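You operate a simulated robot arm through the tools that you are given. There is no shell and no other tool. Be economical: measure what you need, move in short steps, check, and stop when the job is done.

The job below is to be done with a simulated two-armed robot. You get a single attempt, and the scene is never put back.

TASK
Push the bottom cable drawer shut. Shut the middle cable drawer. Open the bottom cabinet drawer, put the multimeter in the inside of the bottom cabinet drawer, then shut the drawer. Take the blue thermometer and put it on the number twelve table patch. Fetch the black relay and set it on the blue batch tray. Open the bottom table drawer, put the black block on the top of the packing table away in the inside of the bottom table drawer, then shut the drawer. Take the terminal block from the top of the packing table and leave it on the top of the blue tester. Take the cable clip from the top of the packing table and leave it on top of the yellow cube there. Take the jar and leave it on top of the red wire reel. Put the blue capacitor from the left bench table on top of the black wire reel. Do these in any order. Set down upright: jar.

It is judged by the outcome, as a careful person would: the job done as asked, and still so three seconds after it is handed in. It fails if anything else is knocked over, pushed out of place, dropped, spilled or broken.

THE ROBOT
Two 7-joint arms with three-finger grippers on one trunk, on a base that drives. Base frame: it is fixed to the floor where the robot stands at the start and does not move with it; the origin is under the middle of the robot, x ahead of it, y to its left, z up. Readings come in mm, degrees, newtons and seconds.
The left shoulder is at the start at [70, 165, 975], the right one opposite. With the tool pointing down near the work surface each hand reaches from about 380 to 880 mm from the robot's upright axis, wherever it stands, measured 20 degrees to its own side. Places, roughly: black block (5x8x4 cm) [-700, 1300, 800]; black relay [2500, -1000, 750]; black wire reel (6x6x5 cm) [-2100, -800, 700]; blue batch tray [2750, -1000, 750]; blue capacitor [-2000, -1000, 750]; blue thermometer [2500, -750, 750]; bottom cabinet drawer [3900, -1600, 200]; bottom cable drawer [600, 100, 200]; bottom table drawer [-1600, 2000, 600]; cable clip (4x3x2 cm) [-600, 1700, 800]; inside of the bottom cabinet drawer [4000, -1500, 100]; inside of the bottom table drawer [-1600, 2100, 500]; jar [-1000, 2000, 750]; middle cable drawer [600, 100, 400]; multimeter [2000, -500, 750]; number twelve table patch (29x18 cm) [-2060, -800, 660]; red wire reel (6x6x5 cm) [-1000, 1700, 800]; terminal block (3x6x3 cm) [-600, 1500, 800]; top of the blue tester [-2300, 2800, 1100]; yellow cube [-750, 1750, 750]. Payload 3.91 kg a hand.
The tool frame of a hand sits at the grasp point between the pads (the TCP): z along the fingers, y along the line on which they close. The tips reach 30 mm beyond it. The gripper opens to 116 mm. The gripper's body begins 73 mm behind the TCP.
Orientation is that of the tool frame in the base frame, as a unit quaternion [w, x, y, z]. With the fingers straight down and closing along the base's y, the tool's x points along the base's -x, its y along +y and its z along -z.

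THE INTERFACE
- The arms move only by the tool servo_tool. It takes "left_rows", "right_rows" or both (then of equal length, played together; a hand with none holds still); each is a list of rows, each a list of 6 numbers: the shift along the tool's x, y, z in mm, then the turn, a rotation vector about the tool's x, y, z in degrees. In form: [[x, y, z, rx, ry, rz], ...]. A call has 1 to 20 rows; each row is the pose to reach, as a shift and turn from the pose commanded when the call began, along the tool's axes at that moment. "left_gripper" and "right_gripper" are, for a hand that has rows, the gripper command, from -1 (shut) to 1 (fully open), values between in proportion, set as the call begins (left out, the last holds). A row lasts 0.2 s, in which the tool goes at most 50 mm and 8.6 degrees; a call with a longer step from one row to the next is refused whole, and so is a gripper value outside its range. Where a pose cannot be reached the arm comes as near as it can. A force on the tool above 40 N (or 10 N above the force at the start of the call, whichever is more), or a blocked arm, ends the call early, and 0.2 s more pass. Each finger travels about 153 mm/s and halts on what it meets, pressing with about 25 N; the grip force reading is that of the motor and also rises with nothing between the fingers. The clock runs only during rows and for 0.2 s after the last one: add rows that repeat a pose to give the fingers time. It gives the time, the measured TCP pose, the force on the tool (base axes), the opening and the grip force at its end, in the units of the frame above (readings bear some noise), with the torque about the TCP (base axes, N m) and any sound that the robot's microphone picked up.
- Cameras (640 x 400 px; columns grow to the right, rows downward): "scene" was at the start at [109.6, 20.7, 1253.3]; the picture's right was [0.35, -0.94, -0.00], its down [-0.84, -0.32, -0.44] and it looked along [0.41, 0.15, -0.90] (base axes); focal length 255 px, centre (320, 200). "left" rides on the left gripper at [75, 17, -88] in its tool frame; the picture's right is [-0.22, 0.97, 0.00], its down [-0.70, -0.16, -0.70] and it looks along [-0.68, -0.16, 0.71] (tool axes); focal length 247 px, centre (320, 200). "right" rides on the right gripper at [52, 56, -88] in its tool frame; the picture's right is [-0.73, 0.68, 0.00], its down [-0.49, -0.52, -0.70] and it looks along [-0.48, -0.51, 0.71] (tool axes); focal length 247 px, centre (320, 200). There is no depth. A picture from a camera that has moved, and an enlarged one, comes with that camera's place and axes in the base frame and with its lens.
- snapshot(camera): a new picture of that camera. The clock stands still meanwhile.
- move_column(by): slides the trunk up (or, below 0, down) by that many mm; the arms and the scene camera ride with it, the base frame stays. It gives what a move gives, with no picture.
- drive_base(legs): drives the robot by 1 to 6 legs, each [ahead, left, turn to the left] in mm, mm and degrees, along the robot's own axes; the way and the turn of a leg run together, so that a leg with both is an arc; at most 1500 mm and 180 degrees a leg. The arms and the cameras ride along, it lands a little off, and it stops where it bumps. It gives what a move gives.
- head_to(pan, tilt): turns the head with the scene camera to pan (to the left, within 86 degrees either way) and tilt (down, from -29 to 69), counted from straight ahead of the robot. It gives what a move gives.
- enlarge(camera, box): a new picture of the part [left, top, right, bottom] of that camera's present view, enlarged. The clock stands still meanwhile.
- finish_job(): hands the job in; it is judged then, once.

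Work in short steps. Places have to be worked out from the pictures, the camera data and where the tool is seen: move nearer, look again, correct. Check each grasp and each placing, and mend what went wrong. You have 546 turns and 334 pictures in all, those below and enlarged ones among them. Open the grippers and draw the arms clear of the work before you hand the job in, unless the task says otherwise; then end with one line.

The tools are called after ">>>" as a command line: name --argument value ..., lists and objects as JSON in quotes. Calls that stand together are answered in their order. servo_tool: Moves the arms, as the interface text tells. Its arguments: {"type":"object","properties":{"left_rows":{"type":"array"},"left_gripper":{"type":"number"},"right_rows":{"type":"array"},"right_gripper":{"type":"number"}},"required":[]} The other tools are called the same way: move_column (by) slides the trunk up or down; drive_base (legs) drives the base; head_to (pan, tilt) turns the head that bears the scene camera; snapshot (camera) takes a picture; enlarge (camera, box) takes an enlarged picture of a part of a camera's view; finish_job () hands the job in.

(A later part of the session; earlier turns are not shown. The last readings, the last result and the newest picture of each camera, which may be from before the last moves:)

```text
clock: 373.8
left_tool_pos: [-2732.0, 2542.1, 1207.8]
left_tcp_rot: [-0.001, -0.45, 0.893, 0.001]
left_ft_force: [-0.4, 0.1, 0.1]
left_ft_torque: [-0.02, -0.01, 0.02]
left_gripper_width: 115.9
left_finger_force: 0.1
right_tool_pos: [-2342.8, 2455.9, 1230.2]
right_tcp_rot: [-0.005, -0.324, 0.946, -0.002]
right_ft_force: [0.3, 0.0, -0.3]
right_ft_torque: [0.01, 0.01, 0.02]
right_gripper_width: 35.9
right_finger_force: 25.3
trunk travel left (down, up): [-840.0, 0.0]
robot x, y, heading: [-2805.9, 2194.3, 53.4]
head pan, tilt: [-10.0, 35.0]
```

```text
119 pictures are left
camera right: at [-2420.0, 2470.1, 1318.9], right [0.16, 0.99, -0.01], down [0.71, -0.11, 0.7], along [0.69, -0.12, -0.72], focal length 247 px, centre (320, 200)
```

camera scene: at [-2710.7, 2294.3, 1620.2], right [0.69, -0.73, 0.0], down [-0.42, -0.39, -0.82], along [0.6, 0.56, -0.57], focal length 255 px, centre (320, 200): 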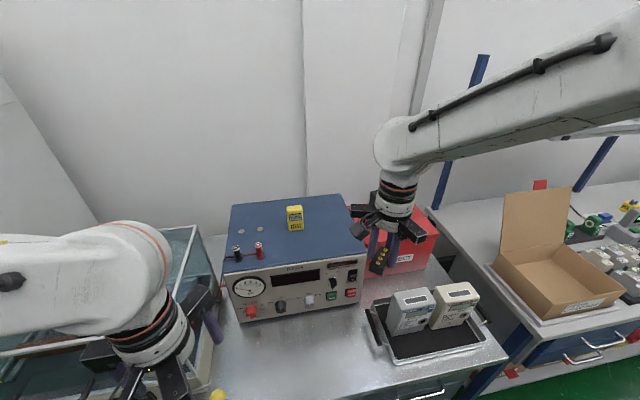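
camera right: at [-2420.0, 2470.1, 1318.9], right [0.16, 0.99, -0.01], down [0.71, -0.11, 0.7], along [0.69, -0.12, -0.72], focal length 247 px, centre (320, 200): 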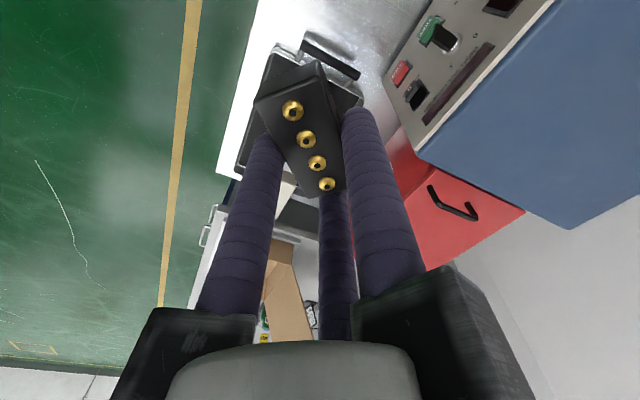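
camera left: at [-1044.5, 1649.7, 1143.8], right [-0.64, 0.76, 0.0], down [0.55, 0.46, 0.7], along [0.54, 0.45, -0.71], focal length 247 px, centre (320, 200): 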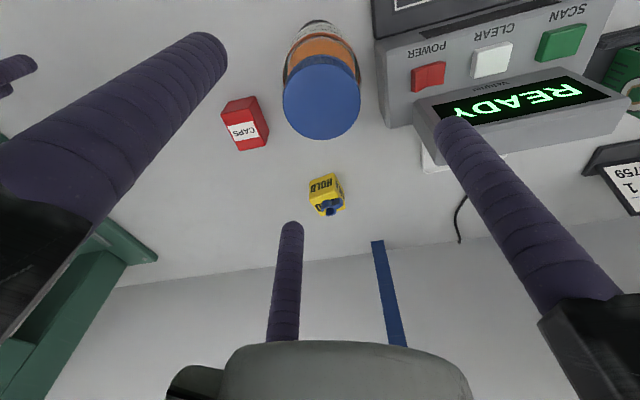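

Corner positions from two views agree at z≈1067. Move the terminal above the target spot.

>>> servo_tool --right_rows '[[-33, 18, 0, 0, 0, 0], [-65, 36, 0, 0, 0, 0], [-98, 54, 0, 0, 0, 0], [-130, 73, 0, 0, 0, 0], [-163, 91, 0, 0, 0, 0], [-195.8, 108.8, 0, 0, 0, 0], [-195.8, 108.8, 40, 0, 0, 0], [-195.8, 108.8, 70, 0, 0, 0], [-195.8, 108.8, 70, 0, 0, 0]]'

>>> snapshot --camera "right"

>>> enlarge --camera "scene" --box '[220, 150, 420, 310]'

```text
clock: 375.8
left_tool_pos: [-2733.0, 2540.0, 1207.6]
left_tcp_rot: [0.0, -0.449, 0.893, 0.0]
left_ft_force: [0.1, -0.1, -0.5]
left_ft_torque: [0.03, -0.01, 0.0]
left_gripper_width: 116.2
left_finger_force: 0.1
right_tool_pos: [-2255.7, 2661.0, 1160.5]
right_tcp_rot: [-0.004, -0.324, 0.946, -0.002]
right_ft_force: [-0.4, 0.1, -0.4]
right_ft_torque: [0.01, -0.02, -0.01]
right_gripper_width: 35.8
right_finger_force: 24.6
trunk travel left (down, up): [-840.0, 0.0]
robot x, y, heading: [-2808.8, 2192.0, 53.1]
head pan, tilt: [-10.0, 35.0]
```

```text
118 pictures are left
camera right: at [-2332.7, 2675.7, 1249.6], right [0.16, 0.99, -0.01], down [0.71, -0.11, 0.7], along [0.69, -0.12, -0.72], focal length 247 px, centre (320, 200)
```

right: 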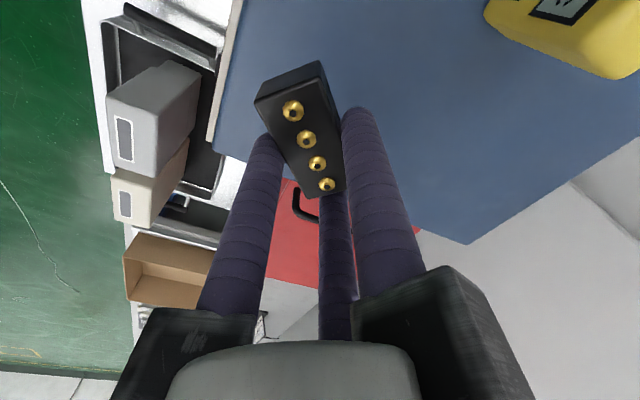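

```text
2.50 times, centred on (320, 230) of scene
camera zoom: at [-2711.3, 2293.6, 1620.2], right [0.69, -0.73, 0.0], down [-0.42, -0.39, -0.82], along [0.6, 0.56, -0.57], focal length 638 px, centre (320, 125)
```

zoom: 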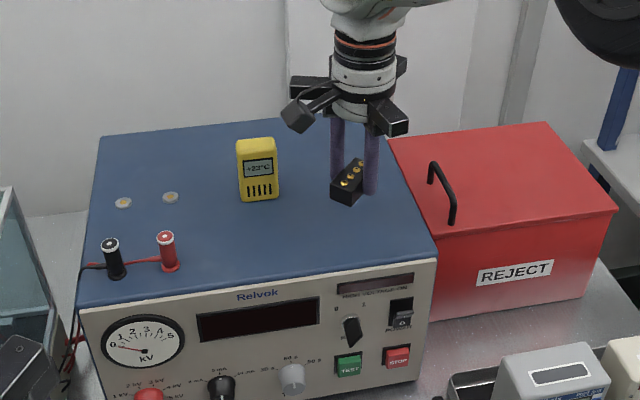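

Landing point projects well inside the top, clear of the yellow thermometer. Lower.

>>> servo_tool --right_rows '[[0, 0, 20, 0, 0, 0], [0, 0, 38, 0, 0, 0], [0, 0, 46, 0, 0, 0], [0, 0, 50, 0, 0, 0], [0, 0, 50, 0, 0, 0]]'

>>> servo_tool --right_rows '[[0, 0, 2, 0, 0, 0], [0, 0, 4, 0, 0, 0], [0, 0, 6, 0, 0, 0], [0, 0, 8, 0, 0, 0]]'

```text
clock: 377.0
left_tool_pos: [-2732.7, 2539.3, 1207.8]
left_tcp_rot: [0.0, -0.449, 0.893, 0.001]
left_ft_force: [-0.2, -0.6, 0.2]
left_ft_torque: [-0.02, -0.03, -0.03]
left_gripper_width: 116.2
left_finger_force: 0.1
right_tool_pos: [-2255.5, 2661.6, 1109.8]
right_tcp_rot: [-0.004, -0.324, 0.946, 0.0]
right_ft_force: [-0.7, -0.2, 0.1]
right_ft_torque: [-0.03, -0.03, 0.0]
right_gripper_width: 36.0
right_finger_force: 24.5
trunk travel left (down, up): [-840.0, 0.0]
robot x, y, heading: [-2807.2, 2193.6, 53.7]
head pan, tilt: [-10.0, 35.0]
```

```text
clock: 378.0
left_tool_pos: [-2733.2, 2540.6, 1208.0]
left_tcp_rot: [-0.001, -0.45, 0.893, 0.001]
left_ft_force: [-0.8, -1.1, -0.7]
left_ft_torque: [0.0, 0.03, 0.01]
left_gripper_width: 116.1
left_finger_force: 0.0
right_tool_pos: [-2256.7, 2660.3, 1099.6]
right_tcp_rot: [-0.004, -0.324, 0.946, -0.001]
right_ft_force: [-0.3, 0.1, -0.5]
right_ft_torque: [-0.01, -0.01, 0.0]
right_gripper_width: 36.1
right_finger_force: 24.9
trunk travel left (down, up): [-840.0, 0.0]
robot x, y, heading: [-2803.9, 2195.1, 53.5]
head pan, tilt: [-10.0, 35.0]
```

>>> servo_tool --right_rows '[[0, 0, 2, 0, 0, 0], [0, 0, 4, 0, 0, 0], [0, 0, 6, 0, 0, 0], [0, 0, 8, 0, 0, 0], [0, 0, 10, 0, 0, 0], [0, 0, 10, 0, 0, 0]]'

>>> enlarge --camera "scene" --box '[260, 160, 400, 270]'

```text
clock: 379.4
left_tool_pos: [-2734.6, 2538.5, 1209.6]
left_tcp_rot: [0.002, -0.449, 0.893, 0.0]
left_ft_force: [0.1, 0.4, 0.6]
left_ft_torque: [0.0, -0.01, 0.02]
left_gripper_width: 116.0
left_finger_force: 0.0
right_tool_pos: [-2256.9, 2660.6, 1094.7]
right_tcp_rot: [-0.001, -0.324, 0.946, 0.0]
right_ft_force: [3.5, 2.6, 27.7]
right_ft_torque: [0.0, 0.28, 0.01]
right_gripper_width: 36.4
right_finger_force: 24.8
trunk travel left (down, up): [-840.0, 0.0]
robot x, y, heading: [-2807.7, 2193.7, 53.2]
head pan, tilt: [-10.0, 35.0]
```

```text
3.64 times, centred on (330, 215) of scene
camera zoom: at [-2713.5, 2291.6, 1620.6], right [0.69, -0.73, 0.0], down [-0.42, -0.39, -0.82], along [0.6, 0.56, -0.57], focal length 928 px, centre (284, 146)
```

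zoom: 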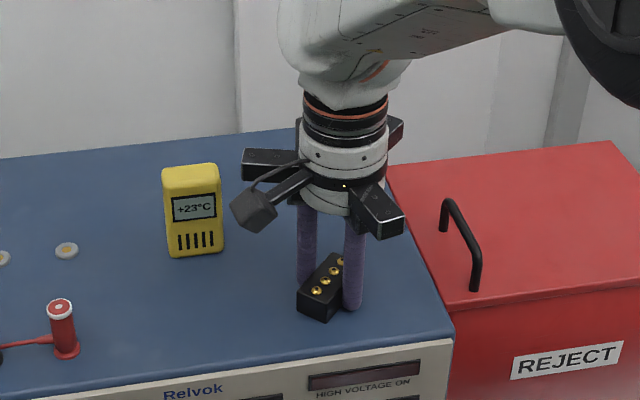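

Contact at z≈1094.7 TCP. Ease up, release, and lift.

>>> servo_tool --right_rows '[[0, 0, -5, 0, 0, 0], [0, 0, -5, 0, 0, 0]]'

>>> servo_tool --right_rows '[[0, 0, 0, 0, 0, 0], [0, 0, 0, 0, 0, 0], [0, 0, -20, 0, 0, 0], [0, 0, -60, 0, 0, 0], [0, 0, -100, 0, 0, 0]]' --right_gripper 0.1

>>> enlarge --camera "scene" --box '[260, 160, 400, 270]'

```text
clock: 380.0
left_tool_pos: [-2732.9, 2539.5, 1207.4]
left_tcp_rot: [0.0, -0.449, 0.893, 0.001]
left_ft_force: [-0.5, -0.5, 0.0]
left_ft_torque: [-0.03, 0.0, -0.01]
left_gripper_width: 116.0
left_finger_force: 0.1
right_tool_pos: [-2257.6, 2659.8, 1093.3]
right_tcp_rot: [-0.005, -0.324, 0.946, -0.003]
right_ft_force: [-0.2, 0.8, 4.1]
right_ft_torque: [0.14, -0.09, 0.02]
right_gripper_width: 35.8
right_finger_force: 24.8
trunk travel left (down, up): [-840.0, 0.0]
robot x, y, heading: [-2805.9, 2196.0, 53.3]
head pan, tilt: [-10.0, 35.0]
```

```text
clock: 381.2
left_tool_pos: [-2733.4, 2539.9, 1209.3]
left_tcp_rot: [-0.001, -0.45, 0.893, 0.0]
left_ft_force: [-0.3, -0.2, -0.7]
left_ft_torque: [0.03, -0.02, 0.04]
left_gripper_width: 116.2
left_finger_force: 0.1
right_tool_pos: [-2253.4, 2660.6, 1195.2]
right_tcp_rot: [-0.003, -0.324, 0.946, -0.001]
right_ft_force: [0.4, -0.5, 0.8]
right_ft_torque: [0.03, -0.02, 0.02]
right_gripper_width: 63.9
right_finger_force: 0.0
trunk travel left (down, up): [-840.0, 0.0]
robot x, y, heading: [-2803.9, 2197.3, 53.4]
head pan, tilt: [-10.0, 35.0]
```

```text
3.64 times, centred on (330, 215) of scene
camera zoom: at [-2712.1, 2292.7, 1620.2], right [0.69, -0.73, 0.0], down [-0.42, -0.39, -0.82], along [0.6, 0.56, -0.57], focal length 928 px, centre (284, 146)
```

zoom: 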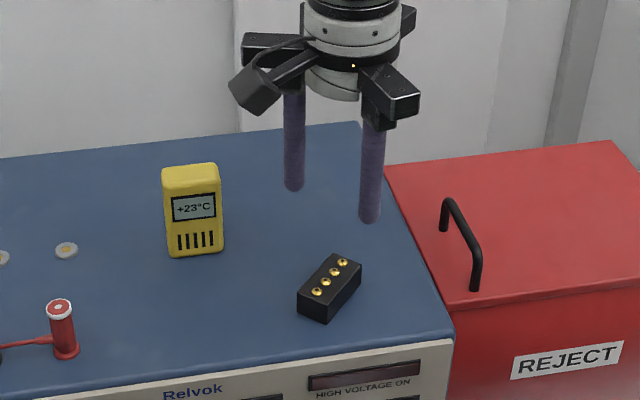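

Terminal is on the tester. Retract and go back toward the packing table's drawers.

>>> servo_tool --right_rows '[[33, -18, 0, 0, 0, 0], [65, -36, 0, 0, 0, 0], [98, -54, 0, 0, 0, 0], [130, -73, 0, 0, 0, 0], [163, -91, 0, 0, 0, 0], [195, -108, 0, 0, 0, 0]]'

>>> drive_base --legs '[[-345, 0, 0], [0, -1000, 0]]'

>>> head_to --pan 0 --tilt 40

>>> snapshot --camera "scene"

```text
clock: 382.6
left_tool_pos: [-2734.1, 2538.7, 1208.4]
left_tcp_rot: [0.0, -0.45, 0.893, 0.002]
left_ft_force: [-0.5, -0.5, 0.4]
left_ft_torque: [0.0, -0.03, 0.0]
left_gripper_width: 116.1
left_finger_force: 0.0
right_tool_pos: [-2346.5, 2455.4, 1198.2]
right_tcp_rot: [-0.003, -0.324, 0.946, -0.002]
right_ft_force: [-0.2, -1.1, 0.3]
right_ft_torque: [0.03, -0.02, 0.0]
right_gripper_width: 63.8
right_finger_force: 0.0
trunk travel left (down, up): [-840.0, 0.0]
robot x, y, heading: [-2808.2, 2195.3, 53.5]
head pan, tilt: [-10.0, 35.0]
```

```text
clock: 389.6
left_tool_pos: [-2134.2, 1658.4, 1208.1]
left_tcp_rot: [0.0, -0.44, 0.898, 0.0]
left_ft_force: [-0.3, -0.7, -0.1]
left_ft_torque: [-0.01, -0.02, 0.0]
left_gripper_width: 116.1
left_finger_force: 0.1
right_tool_pos: [-1747.8, 1567.4, 1196.5]
right_tcp_rot: [-0.003, -0.315, 0.949, -0.002]
right_ft_force: [-0.3, 0.8, -0.1]
right_ft_torque: [0.01, -0.03, -0.02]
right_gripper_width: 63.8
right_finger_force: 0.1
trunk travel left (down, up): [-840.0, 0.0]
robot x, y, heading: [-2213.4, 1313.0, 52.3]
head pan, tilt: [-10.0, 35.0]
```

```text
clock: 390.3
left_tool_pos: [-2133.5, 1658.1, 1208.2]
left_tcp_rot: [0.0, -0.441, 0.898, 0.0]
left_ft_force: [-0.4, -0.7, 0.3]
left_ft_torque: [0.02, -0.01, 0.0]
left_gripper_width: 115.9
left_finger_force: 0.0
right_tool_pos: [-1746.0, 1567.2, 1197.1]
right_tcp_rot: [-0.003, -0.315, 0.949, -0.001]
right_ft_force: [-1.1, 0.0, 0.4]
right_ft_torque: [-0.03, -0.01, 0.01]
right_gripper_width: 63.6
right_finger_force: 0.0
trunk travel left (down, up): [-840.0, 0.0]
robot x, y, heading: [-2214.2, 1310.2, 52.2]
head pan, tilt: [0.0, 40.0]
```

```text
114 pictures are left
camera scene: at [-2128.8, 1419.2, 1612.7], right [0.79, -0.61, 0.0], down [-0.39, -0.51, -0.77], along [0.47, 0.61, -0.64], focal length 255 px, centre (320, 200)
```

scene: 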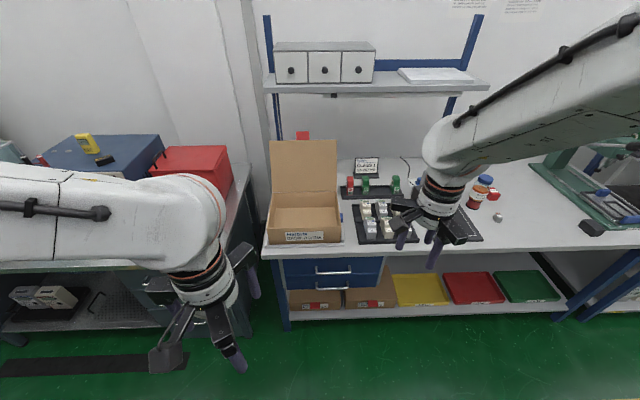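

>>> enlarge --camera "scene" --box '[260, 220, 420, 330]'

```text
3.64 times, centred on (340, 275) of scene
camera zoom: at [-2128.8, 1419.2, 1612.7], right [0.79, -0.61, 0.0], down [-0.39, -0.51, -0.77], along [0.47, 0.61, -0.64], focal length 928 px, centre (247, -73)
```

zoom: 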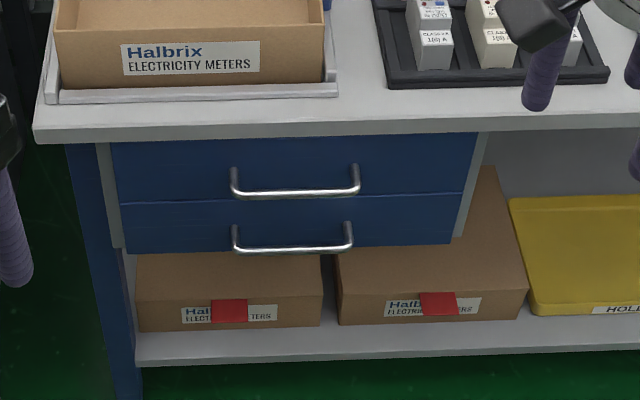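

Bottom drawer handle ≈ (-1691,1892, z≈550). I lower, align the right hand, and tilt it as before for hooking the bar.

>>> drive_base --legs '[[0, 0, 1.3]]'

>>> move_column --by -340

>>> servo_tool --right_rows '[[0, 0, 40, 0, 0, -5], [0, 0, 80, 0, 0, -10], [0, 0, 120, 0, 0, -15.5], [0, 0, 160, 0, 0, -15.5], [0, 0, 190, 0, 0, -15.5], [0, 0, 190, 0, 0, -15.5]]' --right_gripper -0.35

>>> servo_tool --right_rows '[[0, 0, 0, 0, -8, 0], [0, 0, 0, 0, -16, 0], [0, 0, 0, 0, -24, 0], [0, 0, 0, 0, -32, 0], [0, 0, 0, 0, -38, 0], [0, 0, 0, 0, -38, 0]]'

>>> servo_tool --right_rows '[[0, 0, 0, 0, 0, -8], [0, 0, 0, 0, 0, -16], [0, 0, 0, 0, 0, -24], [0, 0, 0, 0, 0, -30], [0, 0, 0, 0, 0, -30]]'

>>> snapshot --camera "right"

>>> snapshot --camera "scene"

```text
clock: 391.1
left_tool_pos: [-2139.8, 1658.8, 1207.7]
left_tcp_rot: [0.0, -0.451, 0.893, 0.0]
left_ft_force: [-0.2, 1.4, 0.3]
left_ft_torque: [0.01, 0.03, -0.03]
left_gripper_width: 116.1
left_finger_force: 0.1
right_tool_pos: [-1752.7, 1578.6, 1196.9]
right_tcp_rot: [-0.004, -0.325, 0.946, -0.003]
right_ft_force: [-0.1, -0.2, -0.3]
right_ft_torque: [0.0, 0.01, -0.03]
right_gripper_width: 63.7
right_finger_force: 0.0
trunk travel left (down, up): [-840.0, 0.0]
robot x, y, heading: [-2212.4, 1315.4, 53.6]
head pan, tilt: [0.0, 40.0]
```

```text
clock: 394.4
left_tool_pos: [-2140.3, 1659.3, 868.7]
left_tcp_rot: [0.0, -0.451, 0.893, 0.001]
left_ft_force: [0.2, 0.2, 0.6]
left_ft_torque: [-0.03, 0.03, -0.01]
left_gripper_width: 116.0
left_finger_force: 0.1
right_tool_pos: [-1752.2, 1577.9, 855.7]
right_tcp_rot: [-0.003, -0.326, 0.945, -0.001]
right_ft_force: [0.5, 0.9, 0.0]
right_ft_torque: [0.02, 0.01, 0.01]
right_gripper_width: 63.7
right_finger_force: 0.1
trunk travel left (down, up): [-500.0, 340.0]
robot x, y, heading: [-2209.5, 1315.1, 53.6]
head pan, tilt: [0.0, 40.0]
```

```text
clock: 395.8
left_tool_pos: [-2141.0, 1660.2, 867.7]
left_tcp_rot: [0.0, -0.451, 0.892, 0.001]
left_ft_force: [0.2, 0.2, -0.7]
left_ft_torque: [0.03, 0.0, 0.01]
left_gripper_width: 116.0
left_finger_force: 0.2
right_tool_pos: [-1753.8, 1576.4, 666.8]
right_tcp_rot: [-0.003, -0.451, 0.893, 0.0]
right_ft_force: [0.6, 0.4, 0.2]
right_ft_torque: [-0.01, 0.02, -0.02]
right_gripper_width: 37.6
right_finger_force: 0.2
trunk travel left (down, up): [-500.0, 340.0]
robot x, y, heading: [-2217.7, 1314.6, 53.6]
head pan, tilt: [0.0, 40.0]
```

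```text
clock: 397.2
left_tool_pos: [-2141.4, 1659.4, 867.8]
left_tcp_rot: [0.0, -0.451, 0.893, 0.001]
left_ft_force: [-1.5, -0.2, 0.3]
left_ft_torque: [0.02, 0.0, -0.03]
left_gripper_width: 115.9
left_finger_force: 0.1
right_tool_pos: [-1754.3, 1576.4, 666.7]
right_tcp_rot: [0.287, -0.427, 0.845, 0.145]
right_ft_force: [0.0, 1.6, 0.0]
right_ft_torque: [0.02, -0.04, 0.04]
right_gripper_width: 37.9
right_finger_force: 0.1
trunk travel left (down, up): [-500.0, 340.0]
robot x, y, heading: [-2213.5, 1312.2, 53.4]
head pan, tilt: [0.0, 40.0]
```

```text
clock: 398.4
left_tool_pos: [-2140.8, 1659.7, 868.4]
left_tcp_rot: [-0.001, -0.45, 0.893, 0.0]
left_ft_force: [0.1, -0.9, 0.8]
left_ft_torque: [-0.03, -0.01, -0.04]
left_gripper_width: 116.1
left_finger_force: 0.0
right_tool_pos: [-1753.8, 1578.0, 666.8]
right_tcp_rot: [0.315, -0.626, 0.71, 0.07]
right_ft_force: [-0.1, 0.5, -0.6]
right_ft_torque: [-0.02, -0.01, -0.01]
right_gripper_width: 37.8
right_finger_force: 0.0
trunk travel left (down, up): [-500.0, 340.0]
robot x, y, heading: [-2214.7, 1314.7, 53.6]
head pan, tilt: [0.0, 40.0]
```

```text
112 pictures are left
camera right: at [-1840.0, 1502.2, 693.2], right [-0.62, 0.76, 0.19], down [0.24, -0.04, 0.97], along [0.74, 0.65, -0.16], focal length 247 px, centre (320, 200)
```

right: 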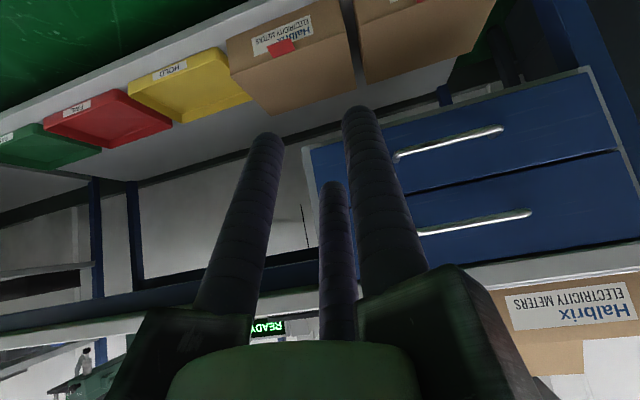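

```text
111 pictures are left
camera scene: at [-2131.6, 1421.2, 1272.6], right [0.8, -0.59, 0.0], down [-0.38, -0.52, -0.77], along [0.46, 0.62, -0.64], focal length 255 px, centre (320, 200)
```

scene: 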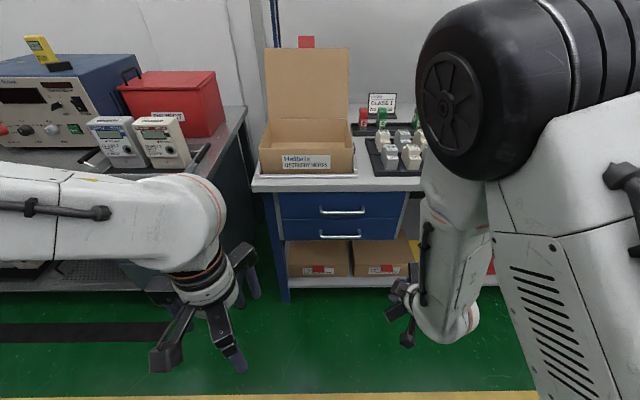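

Handle bar triangulated: centre (-1712,1866,600). Drive 80 mm closer and move to the pre-approach.

>>> drive_base --legs '[[80, 0, 0]]'

>>> servo_tool --right_rows '[[-31, 14, 18, 0, 0, 0], [-61, 29, 36, 0, 0, 0], [-92, 43, 55, 0, 0, 0], [-122, 57, 73, 0, 0, 0], [-153, 72, 91, 0, 0, 0], [-153, 72, 91, 0, 0, 0]]'

>>> snapshot --camera "right"

```text
clock: 399.5
left_tool_pos: [-2091.5, 1723.8, 867.9]
left_tcp_rot: [-0.001, -0.45, 0.893, 0.0]
left_ft_force: [0.1, 0.2, -0.4]
left_ft_torque: [-0.01, -0.01, 0.03]
left_gripper_width: 115.8
left_finger_force: 0.0
right_tool_pos: [-1705.4, 1641.2, 665.9]
right_tcp_rot: [0.314, -0.626, 0.711, 0.068]
right_ft_force: [0.1, 0.8, -0.2]
right_ft_torque: [-0.03, 0.0, 0.02]
right_gripper_width: 37.9
right_finger_force: 0.2
trunk travel left (down, up): [-500.0, 340.0]
robot x, y, heading: [-2163.9, 1380.8, 53.3]
head pan, tilt: [0.0, 40.0]
```

```text
clock: 400.9
left_tool_pos: [-2093.6, 1723.9, 868.3]
left_tcp_rot: [0.0, -0.45, 0.893, 0.001]
left_ft_force: [0.8, -1.1, 0.1]
left_ft_torque: [0.03, -0.02, -0.05]
left_gripper_width: 116.1
left_finger_force: 0.1
right_tool_pos: [-1725.2, 1828.7, 665.7]
right_tcp_rot: [0.309, -0.599, 0.733, 0.091]
right_ft_force: [0.3, 0.5, 0.7]
right_ft_torque: [0.03, -0.01, 0.01]
right_gripper_width: 37.7
right_finger_force: 0.1
trunk travel left (down, up): [-500.0, 340.0]
robot x, y, heading: [-2167.8, 1379.4, 53.1]
head pan, tilt: [0.0, 40.0]
```

```text
110 pictures are left
camera right: at [-1813.7, 1759.3, 693.4], right [-0.57, 0.78, 0.25], down [0.29, -0.09, 0.95], along [0.77, 0.62, -0.18], focal length 247 px, centre (320, 200)
```

right: 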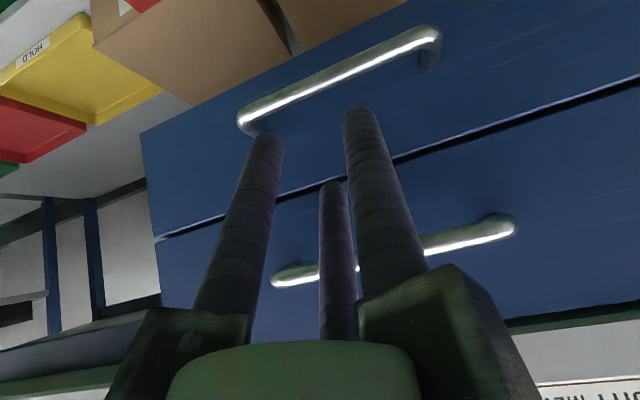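

The bar is ~10 mm off the tool axis. Correct that and advance 50 mm.

>>> servo_tool --right_rows '[[9, 4.4, 10, 0, 0, 0], [9, 4.4, 25, 0, 0, 0], [9, 4.4, 40, 0, 0, 0], [9, 4.4, 48, 0, 0, 0], [9, 4.4, 48, 0, 0, 0]]'

>>> snapshot --camera "right"

```text
clock: 402.1
left_tool_pos: [-2092.4, 1724.9, 868.8]
left_tcp_rot: [-0.001, -0.449, 0.893, 0.001]
left_ft_force: [0.3, -0.1, -0.1]
left_ft_torque: [0.0, -0.01, -0.01]
left_gripper_width: 115.8
left_finger_force: 0.2
right_tool_pos: [-1717.0, 1846.9, 612.7]
right_tcp_rot: [0.311, -0.614, 0.722, 0.078]
right_ft_force: [0.0, 0.7, -0.3]
right_ft_torque: [0.0, 0.01, 0.02]
right_gripper_width: 37.7
right_finger_force: 0.1
trunk travel left (down, up): [-500.0, 340.0]
robot x, y, heading: [-2165.3, 1379.0, 53.8]
head pan, tilt: [0.0, 40.0]
```

```text
109 pictures are left
camera right: at [-1806.3, 1772.5, 640.4], right [-0.6, 0.77, 0.22], down [0.27, -0.06, 0.96], along [0.76, 0.63, -0.17], focal length 247 px, centre (320, 200)
```

right: 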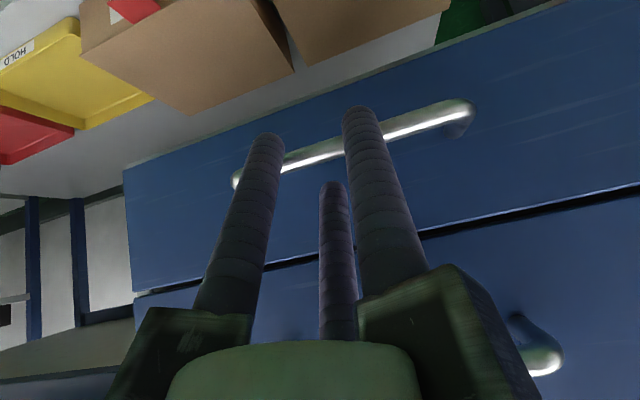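

Aligned like the earlier successful grasp. Advance 20 mm and close on the bar.

>>> servo_tool --right_rows '[[-3, -1, 8, 0, 0, 0], [-3, -1, 15, 0, 0, 0], [-3, -1, 20, 0, 0, 0], [-3, -1, 20, 0, 0, 0]]'

>>> servo_tool --right_rows '[[0, 0, 0, 0, 0, 0], [0, 0, 0, 0, 0, 0], [0, 0, 0, 0, 0, 0]]' --right_gripper -1

>>> snapshot --camera "right"

```text
clock: 403.1
left_tool_pos: [-2093.5, 1723.8, 869.6]
left_tcp_rot: [-0.001, -0.449, 0.893, 0.001]
left_ft_force: [0.5, 0.3, 0.2]
left_ft_torque: [-0.04, 0.06, 0.0]
left_gripper_width: 115.8
left_finger_force: 0.0
right_tool_pos: [-1711.9, 1857.4, 600.5]
right_tcp_rot: [0.312, -0.616, 0.719, 0.074]
right_ft_force: [-13.7, -8.9, 13.9]
right_ft_torque: [0.76, -0.38, 0.35]
right_gripper_width: 38.3
right_finger_force: 1.0
trunk travel left (down, up): [-500.0, 340.0]
robot x, y, heading: [-2163.7, 1381.3, 53.3]
head pan, tilt: [0.0, 40.0]
```

```text
clock: 403.9
left_tool_pos: [-2094.4, 1724.4, 867.6]
left_tcp_rot: [0.0, -0.451, 0.892, 0.0]
left_ft_force: [-0.7, -0.1, -0.7]
left_ft_torque: [-0.01, -0.03, -0.03]
left_gripper_width: 115.7
left_finger_force: 0.0
right_tool_pos: [-1714.6, 1857.3, 596.4]
right_tcp_rot: [0.309, -0.62, 0.717, 0.074]
right_ft_force: [-27.4, 3.3, -1.5]
right_ft_torque: [0.18, 0.52, 1.82]
right_gripper_width: 22.1
right_finger_force: 45.1
trunk travel left (down, up): [-500.0, 340.0]
robot x, y, heading: [-2166.3, 1375.1, 53.4]
head pan, tilt: [0.0, 40.0]
```

```text
108 pictures are left
camera right: at [-1802.1, 1783.3, 624.3], right [-0.61, 0.77, 0.2], down [0.26, -0.05, 0.96], along [0.75, 0.64, -0.17], focal length 247 px, centre (320, 200)
```

right: 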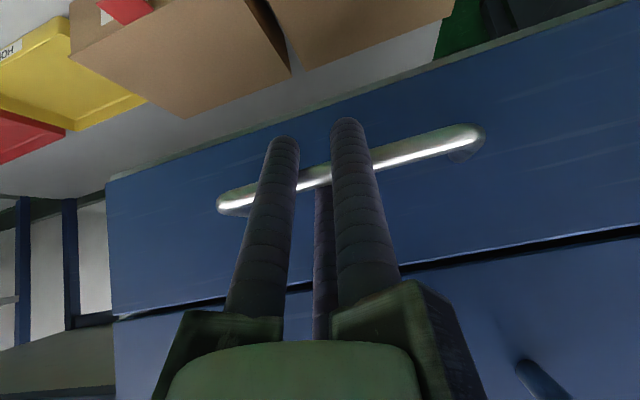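

Gripped. Pull with the arm 60 mm, then drive back.

>>> servo_tool --right_rows '[[10, 5, -9, 0, 0, 0], [21, 11, -18, 0, 0, 0], [32, 17, -27, 0, 0, 0], [42, 23, -36, 0, 0, 0]]'

>>> drive_base --legs '[[-200, 0, 0]]'

>>> snapshot --camera "scene"

>>> snapshot --camera "right"

```text
clock: 404.2
left_tool_pos: [-2094.9, 1725.4, 868.8]
left_tcp_rot: [0.0, -0.451, 0.892, 0.001]
left_ft_force: [0.3, 0.1, -0.4]
left_ft_torque: [0.02, -0.02, 0.03]
left_gripper_width: 115.8
left_finger_force: 0.0
right_tool_pos: [-1714.5, 1857.2, 596.5]
right_tcp_rot: [0.312, -0.618, 0.718, 0.076]
right_ft_force: [-9.0, 5.4, 4.3]
right_ft_torque: [-0.95, -1.53, -0.12]
right_gripper_width: 22.1
right_finger_force: 44.9
trunk travel left (down, up): [-500.0, 340.0]
robot x, y, heading: [-2163.9, 1377.5, 53.5]
head pan, tilt: [0.0, 40.0]
stopped in row 1 (right hand): the force on the tool passed its limit at 47 N (the readings are from after the stop); the commanded pose is now the measured one
```

```text
clock: 405.8
left_tool_pos: [-2211.3, 1564.0, 867.5]
left_tcp_rot: [0.0, -0.453, 0.892, 0.0]
left_ft_force: [0.2, -0.1, 0.6]
left_ft_torque: [0.02, -0.03, 0.01]
left_gripper_width: 115.8
left_finger_force: 0.0
right_tool_pos: [-1830.9, 1696.6, 595.6]
right_tcp_rot: [0.312, -0.617, 0.718, 0.075]
right_ft_force: [12.2, -8.3, -0.3]
right_ft_torque: [-0.65, -0.91, 0.48]
right_gripper_width: 21.8
right_finger_force: 45.0
trunk travel left (down, up): [-500.0, 340.0]
robot x, y, heading: [-2286.8, 1216.5, 53.8]
head pan, tilt: [0.0, 40.0]
```

```text
107 pictures are left
camera scene: at [-2201.8, 1325.0, 1272.7], right [0.81, -0.59, 0.0], down [-0.38, -0.52, -0.77], along [0.45, 0.62, -0.64], focal length 255 px, centre (320, 200)
```

scene: 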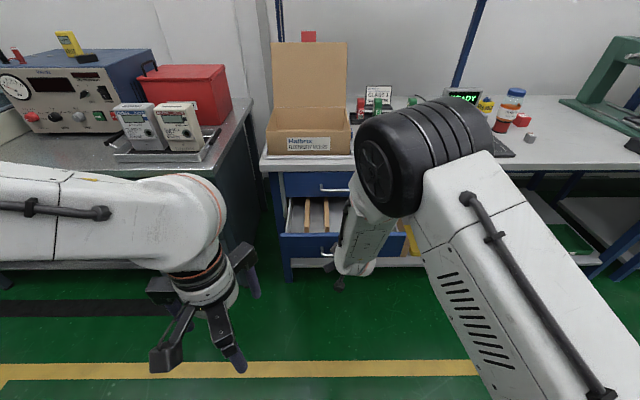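

```text
106 pictures are left
camera right: at [-1918.4, 1622.3, 623.4], right [-0.6, 0.77, 0.21], down [0.26, -0.06, 0.96], along [0.75, 0.64, -0.17], focal length 247 px, centre (320, 200)
```

right: 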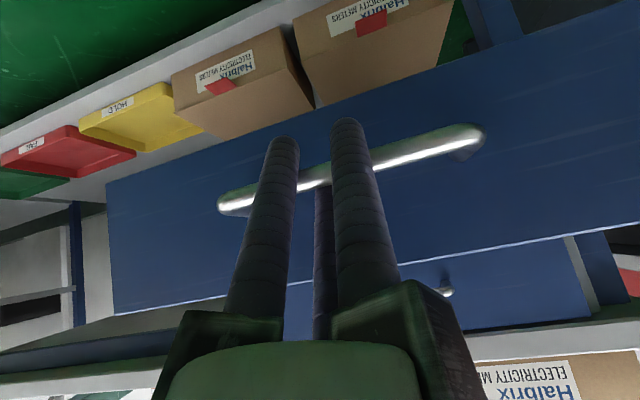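

Drawer opens (≈200 mm). Try 60 mm more.

>>> drive_base --legs '[[-60, 0, 0]]'

>>> snapshot --camera "right"

```text
clock: 406.8
left_tool_pos: [-2247.8, 1516.1, 868.4]
left_tcp_rot: [0.0, -0.452, 0.892, 0.001]
left_ft_force: [-0.3, -0.5, 0.5]
left_ft_torque: [0.02, -0.04, 0.0]
left_gripper_width: 116.1
left_finger_force: 0.1
right_tool_pos: [-1865.5, 1646.9, 596.9]
right_tcp_rot: [0.312, -0.617, 0.718, 0.075]
right_ft_force: [1.0, -0.7, 0.4]
right_ft_torque: [-0.59, -0.87, 0.68]
right_gripper_width: 21.8
right_finger_force: 45.3
trunk travel left (down, up): [-500.0, 340.0]
robot x, y, heading: [-2316.9, 1165.3, 53.6]
head pan, tilt: [0.0, 40.0]
```

```text
105 pictures are left
camera right: at [-1953.4, 1574.0, 623.5], right [-0.6, 0.77, 0.21], down [0.26, -0.06, 0.96], along [0.75, 0.64, -0.17], focal length 247 px, centre (320, 200)
```

right: 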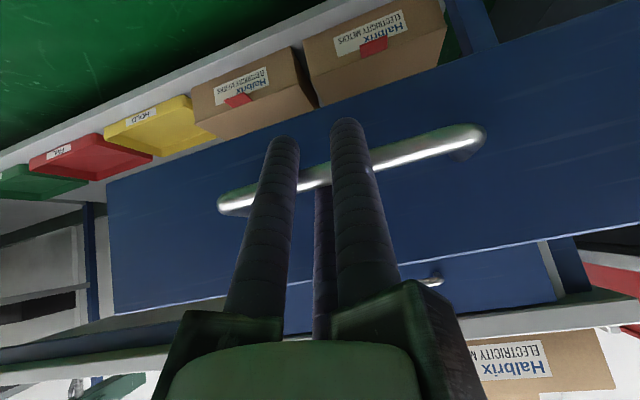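

Open ≈258 mm. Release the bar and back off.

>>> servo_tool --right_rows '[[0, 0, 0, 0, 0, 0], [0, 0, 0, 0, 0, 0], [0, 0, -20, 0, 0, 0], [0, 0, -50, 0, 0, 0], [0, 0, -90, 0, 0, 0], [0, 0, -120, 0, 0, 0]]' --right_gripper -0.3

>>> snapshot --camera "right"

```text
clock: 408.0
left_tool_pos: [-2246.2, 1516.8, 868.9]
left_tcp_rot: [0.0, -0.452, 0.892, 0.0]
left_ft_force: [0.8, 0.5, 0.3]
left_ft_torque: [-0.02, 0.01, 0.0]
left_gripper_width: 115.9
left_finger_force: 0.0
right_tool_pos: [-1929.9, 1538.6, 573.0]
right_tcp_rot: [0.212, -0.617, 0.756, 0.055]
right_ft_force: [0.0, -0.3, -0.2]
right_ft_torque: [0.01, 0.0, 0.01]
right_gripper_width: 40.6
right_finger_force: 0.0
trunk travel left (down, up): [-500.0, 340.0]
robot x, y, heading: [-2315.9, 1173.4, 53.9]
head pan, tilt: [0.0, 40.0]
stopped in row 6 (right hand): the arm was blocked; the commanded pose is now the measured one
```

```text
104 pictures are left
camera right: at [-2015.0, 1474.0, 624.0], right [-0.54, 0.82, 0.17], down [0.4, 0.08, 0.91], along [0.74, 0.56, -0.37], focal length 247 px, centre (320, 200)
```

right: 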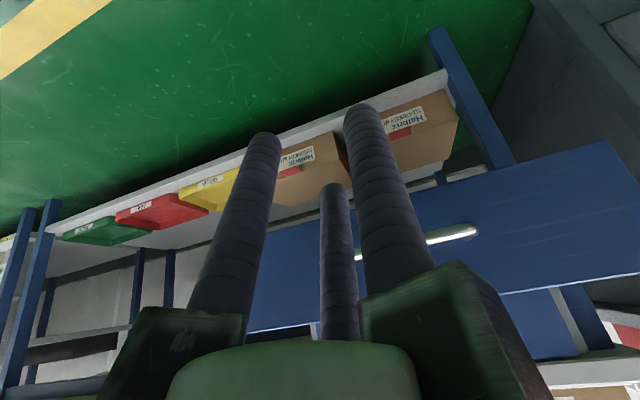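

Hand is free of the bar. Back away, raise, and level the right hand.

>>> drive_base --legs '[[-180, 0, 0]]'

>>> move_column --by 240

>>> servo_tool --right_rows '[[0, 0, 0, -3, 6, 0], [0, 0, 0, -5.5, 12, 0], [0, 0, 0, -8, 18, 0], [0, 0, 0, -10.6, 23, 0], [0, 0, 0, -10.6, 23, 0]]' --right_gripper 0.5

>>> servo_tool --right_rows '[[0, 0, 0, 0, 0, 8], [0, 0, 0, 0, 0, 16], [0, 0, 0, 0, 0, 24], [0, 0, 0, 0, 0, 27], [0, 0, 0, 0, 0, 27]]'

>>> snapshot --camera "scene"

```text
clock: 409.6
left_tool_pos: [-2355.0, 1367.6, 868.1]
left_tcp_rot: [0.001, -0.452, 0.892, 0.001]
left_ft_force: [-0.1, 0.0, 1.0]
left_ft_torque: [0.04, -0.02, -0.01]
left_gripper_width: 116.0
left_finger_force: 0.1
right_tool_pos: [-2038.4, 1389.3, 575.2]
right_tcp_rot: [0.214, -0.617, 0.755, 0.057]
right_ft_force: [-0.7, 0.2, 0.8]
right_ft_torque: [0.0, -0.02, -0.03]
right_gripper_width: 40.6
right_finger_force: 0.0
trunk travel left (down, up): [-500.0, 340.0]
robot x, y, heading: [-2426.5, 1021.8, 53.9]
head pan, tilt: [0.0, 40.0]
```

```text
clock: 412.1
left_tool_pos: [-2355.0, 1369.8, 1107.5]
left_tcp_rot: [-0.001, -0.452, 0.892, 0.001]
left_ft_force: [0.9, -0.2, 0.0]
left_ft_torque: [0.01, 0.02, 0.01]
left_gripper_width: 115.8
left_finger_force: 0.0
right_tool_pos: [-2039.9, 1390.3, 814.0]
right_tcp_rot: [0.213, -0.616, 0.756, 0.056]
right_ft_force: [-0.6, 0.0, 0.4]
right_ft_torque: [-0.01, 0.0, -0.02]
right_gripper_width: 40.6
right_finger_force: 0.1
trunk travel left (down, up): [-740.0, 100.0]
robot x, y, heading: [-2426.0, 1019.0, 53.7]
head pan, tilt: [0.0, 40.0]
```

```text
clock: 413.3
left_tool_pos: [-2355.3, 1368.7, 1108.4]
left_tcp_rot: [0.0, -0.452, 0.892, 0.001]
left_ft_force: [-0.5, 0.4, 0.5]
left_ft_torque: [-0.01, -0.03, 0.02]
left_gripper_width: 116.0
left_finger_force: 0.1
right_tool_pos: [-2038.5, 1390.7, 816.1]
right_tcp_rot: [0.0, -0.633, 0.774, 0.002]
right_ft_force: [-0.4, 1.1, -0.2]
right_ft_torque: [0.03, -0.01, 0.0]
right_gripper_width: 87.0
right_finger_force: 0.0
trunk travel left (down, up): [-740.0, 100.0]
robot x, y, heading: [-2425.6, 1022.8, 53.7]
head pan, tilt: [0.0, 40.0]
```

```text
clock: 414.5
left_tool_pos: [-2354.7, 1368.3, 1108.4]
left_tcp_rot: [-0.001, -0.451, 0.892, 0.001]
left_ft_force: [-0.7, 0.1, -1.1]
left_ft_torque: [0.03, 0.0, 0.0]
left_gripper_width: 116.1
left_finger_force: 0.0
right_tool_pos: [-2038.7, 1389.6, 812.9]
right_tcp_rot: [0.001, -0.433, 0.901, 0.002]
right_ft_force: [-0.1, 1.2, -0.6]
right_ft_torque: [0.05, 0.0, 0.04]
right_gripper_width: 87.1
right_finger_force: 0.0
trunk travel left (down, up): [-740.0, 100.0]
robot x, y, heading: [-2427.0, 1020.5, 53.5]
head pan, tilt: [0.0, 40.0]
```

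```text
103 pictures are left
camera scene: at [-2345.9, 1130.2, 1512.6], right [0.8, -0.59, 0.0], down [-0.38, -0.52, -0.77], along [0.45, 0.62, -0.64], focal length 255 px, centre (320, 200)
```

scene: 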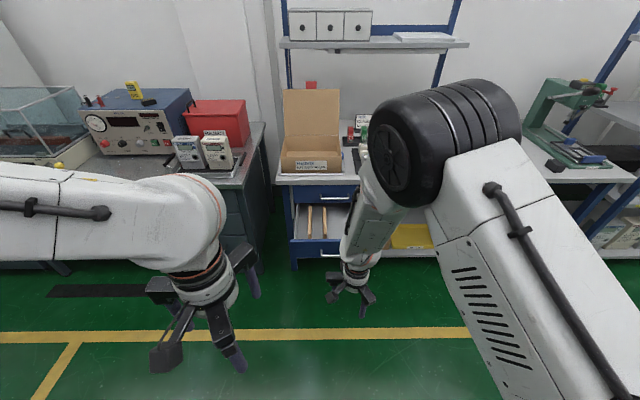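

Now fetch the black block: move right along the aisle, raise, and approach the table's right side.

>>> move_column --by 100

>>> drive_base --legs '[[0, -1000, 0]]'

>>> drive_base --legs '[[500, 0, 0]]'

>>> head_to --pan -15 --tilt 50

>>> snapshot --camera "scene"

>>> snapshot --camera "right"

```text
clock: 415.8
left_tool_pos: [-2356.0, 1369.2, 1208.5]
left_tcp_rot: [0.0, -0.452, 0.892, 0.0]
left_ft_force: [0.0, -0.8, -1.0]
left_ft_torque: [0.03, 0.04, -0.02]
left_gripper_width: 116.0
left_finger_force: 0.0
right_tool_pos: [-2040.0, 1390.8, 913.6]
right_tcp_rot: [0.0, -0.433, 0.901, 0.001]
right_ft_force: [1.2, 0.1, -1.0]
right_ft_torque: [0.02, -0.01, -0.01]
right_gripper_width: 86.8
right_finger_force: 0.0
trunk travel left (down, up): [-840.0, 0.0]
robot x, y, heading: [-2427.1, 1023.4, 53.7]
head pan, tilt: [0.0, 40.0]
```

```text
clock: 421.0
left_tool_pos: [-1555.7, 779.0, 1207.1]
left_tcp_rot: [0.0, -0.453, 0.891, 0.0]
left_ft_force: [0.4, -0.4, 0.1]
left_ft_torque: [0.03, -0.02, 0.0]
left_gripper_width: 115.9
left_finger_force: 0.1
right_tool_pos: [-1238.9, 801.2, 914.8]
right_tcp_rot: [0.0, -0.436, 0.9, 0.002]
right_ft_force: [-0.1, 0.2, 0.0]
right_ft_torque: [0.01, 0.03, 0.0]
right_gripper_width: 86.8
right_finger_force: 0.0
trunk travel left (down, up): [-840.0, 0.0]
robot x, y, heading: [-1626.6, 432.1, 53.7]
head pan, tilt: [0.0, 40.0]
```

```text
clock: 423.9
left_tool_pos: [-1260.1, 1183.0, 1208.2]
left_tcp_rot: [0.0, -0.454, 0.891, 0.001]
left_ft_force: [0.5, -0.3, -0.5]
left_ft_torque: [-0.01, 0.01, 0.01]
left_gripper_width: 116.2
left_finger_force: 0.0
right_tool_pos: [-944.8, 1208.1, 915.3]
right_tcp_rot: [0.0, -0.436, 0.9, 0.003]
right_ft_force: [-0.1, -1.2, -0.4]
right_ft_torque: [0.03, 0.01, 0.01]
right_gripper_width: 86.9
right_finger_force: 0.1
trunk travel left (down, up): [-840.0, 0.0]
robot x, y, heading: [-1328.4, 835.1, 54.0]
head pan, tilt: [0.0, 40.0]
```

```text
clock: 424.7
left_tool_pos: [-1258.4, 1185.6, 1209.0]
left_tcp_rot: [0.0, -0.454, 0.891, 0.001]
left_ft_force: [0.8, 0.6, -0.5]
left_ft_torque: [0.03, 0.03, -0.02]
left_gripper_width: 116.0
left_finger_force: 0.1
right_tool_pos: [-942.0, 1206.3, 913.9]
right_tcp_rot: [-0.001, -0.437, 0.9, 0.002]
right_ft_force: [-0.2, 0.4, 0.1]
right_ft_torque: [0.01, 0.0, -0.02]
right_gripper_width: 86.8
right_finger_force: 0.1
trunk travel left (down, up): [-840.0, 0.0]
robot x, y, heading: [-1323.5, 839.3, 54.2]
head pan, tilt: [-15.0, 50.0]
```

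```text
102 pictures are left
camera scene: at [-1238.0, 926.5, 1598.4], right [0.63, -0.78, 0.0], down [-0.6, -0.48, -0.64], along [0.5, 0.4, -0.77], focal length 255 px, centre (320, 200)
```

scene: 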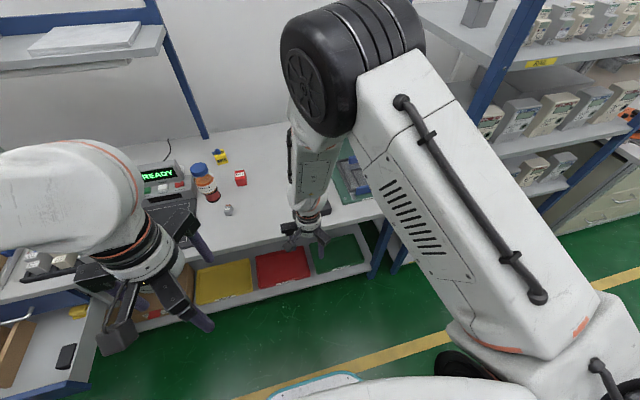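

```text
101 pictures are left
camera right: at [-1020.5, 1202.5, 1003.2], right [-0.08, 1.0, 0.0], down [0.71, 0.06, 0.7], along [0.7, 0.06, -0.72], focal length 247 px, centre (320, 200)
```

right: 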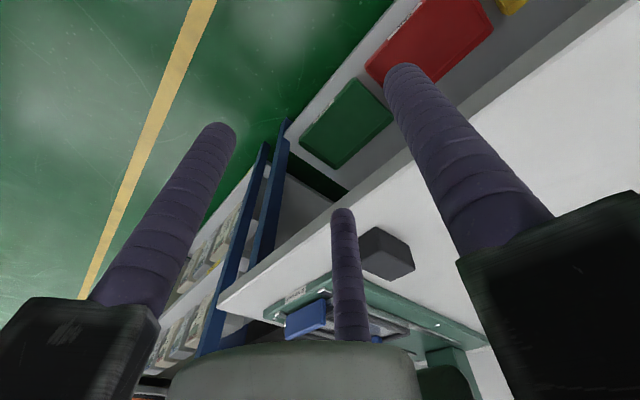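

Drive in a bit and hover the right hand over the block.

>>> drive_base --legs '[[95, 0, 0]]'

>>> servo_tool --right_rows '[[-27, -21, 0, 0, 0, 0], [-55, -43, 0, 0, 0, 0], [-82, -64, 0, 0, 0, 0], [-82, -64, 0, 0, 0, 0]]'

>>> snapshot --camera "right"

```text
clock: 425.8
left_tool_pos: [-1203.8, 1257.5, 1209.6]
left_tcp_rot: [0.001, -0.452, 0.892, 0.002]
left_ft_force: [0.7, -0.1, -0.4]
left_ft_torque: [-0.01, -0.02, 0.04]
left_gripper_width: 116.1
left_finger_force: 0.1
right_tool_pos: [-887.4, 1279.7, 915.2]
right_tcp_rot: [0.001, -0.434, 0.901, 0.001]
right_ft_force: [-0.2, -1.3, -0.2]
right_ft_torque: [0.03, 0.01, 0.0]
right_gripper_width: 87.1
right_finger_force: 0.1
trunk travel left (down, up): [-840.0, 0.0]
robot x, y, heading: [-1278.3, 913.0, 53.7]
head pan, tilt: [-15.0, 50.0]
```

```text
clock: 426.8
left_tool_pos: [-1202.5, 1260.6, 1208.5]
left_tcp_rot: [0.0, -0.452, 0.892, 0.001]
left_ft_force: [-0.4, 0.5, 0.3]
left_ft_torque: [0.02, -0.02, 0.01]
left_gripper_width: 116.1
left_finger_force: 0.0
right_tool_pos: [-788.9, 1305.2, 914.2]
right_tcp_rot: [0.0, -0.434, 0.901, 0.002]
right_ft_force: [-0.3, -0.7, 0.3]
right_ft_torque: [-0.03, -0.01, 0.02]
right_gripper_width: 86.9
right_finger_force: 0.2
trunk travel left (down, up): [-840.0, 0.0]
robot x, y, heading: [-1275.1, 912.2, 53.5]
head pan, tilt: [-15.0, 50.0]
```

```text
100 pictures are left
camera right: at [-866.5, 1301.5, 1003.7], right [-0.08, 1.0, 0.0], down [0.71, 0.05, 0.7], along [0.7, 0.06, -0.71], focal length 247 px, centre (320, 200)
```

right: 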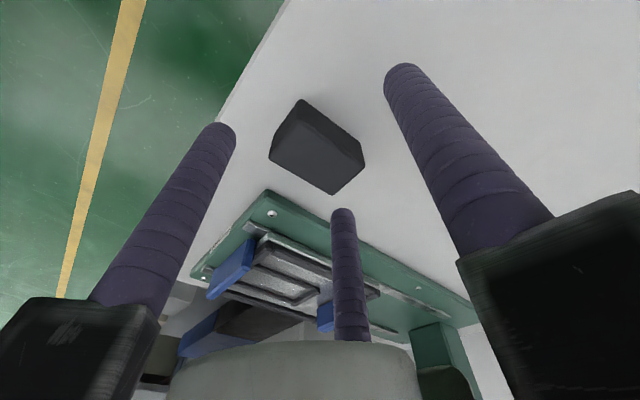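

>>> enlarge --camera "right" --box '[250, 80, 390, 210]'

```text
3.08 times, centred on (320, 145) of right
camera zoom: at [-866.5, 1301.5, 1003.7], right [-0.08, 1.0, 0.0], down [0.71, 0.05, 0.7], along [0.7, 0.06, -0.71], focal length 760 px, centre (320, 369)
```

zoom: 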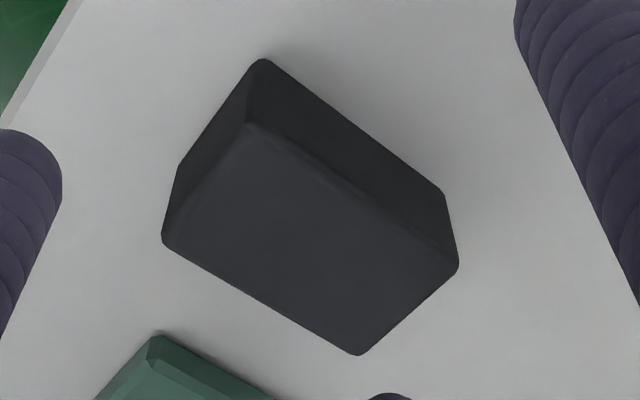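

Block ≈68×42×38 mm, centre (-746.5,1309.6), long axis 57°. Align, descend and grip.

>>> servo_tool --right_rows '[[-15, -19, 0, 0, 0, -3], [-30.6, -37.4, 0, 0, 0, -5.9], [-30.6, -37.4, 25, 0, 0, -5.9], [-30.6, -37.4, 50, 0, 0, -5.9], [-30.6, -37.4, 68, 0, 0, -5.9], [-30.6, -37.4, 77, 0, 0, -5.9], [-30.6, -37.4, 77, 0, 0, -5.9]]'

>>> snapshot --camera "right"

```text
clock: 428.4
left_tool_pos: [-1202.2, 1260.7, 1207.4]
left_tcp_rot: [0.0, -0.452, 0.892, 0.001]
left_ft_force: [0.0, 0.2, -0.4]
left_ft_torque: [0.0, 0.01, 0.04]
left_gripper_width: 116.2
left_finger_force: 0.1
right_tool_pos: [-738.7, 1305.7, 838.9]
right_tcp_rot: [0.0, -0.48, 0.877, 0.002]
right_ft_force: [0.6, 0.0, -0.1]
right_ft_torque: [-0.03, -0.01, 0.02]
right_gripper_width: 87.0
right_finger_force: 0.0
trunk travel left (down, up): [-840.0, 0.0]
robot x, y, heading: [-1275.7, 913.3, 53.4]
head pan, tilt: [-15.0, 50.0]
```

```text
98 pictures are left
camera right: at [-815.6, 1292.9, 927.7], right [-0.18, 0.98, 0.0], down [0.7, 0.13, 0.7], along [0.69, 0.13, -0.71], focal length 247 px, centre (320, 200)
```

right: 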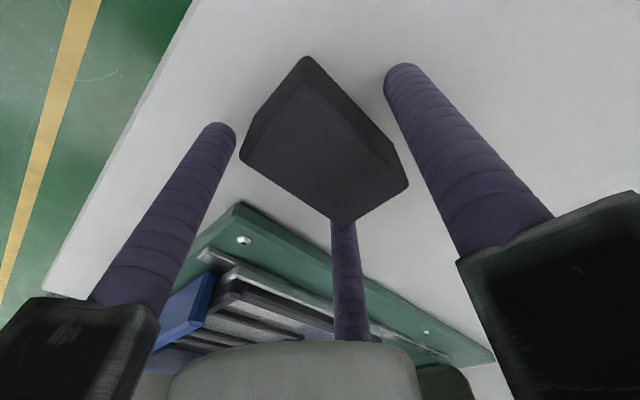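

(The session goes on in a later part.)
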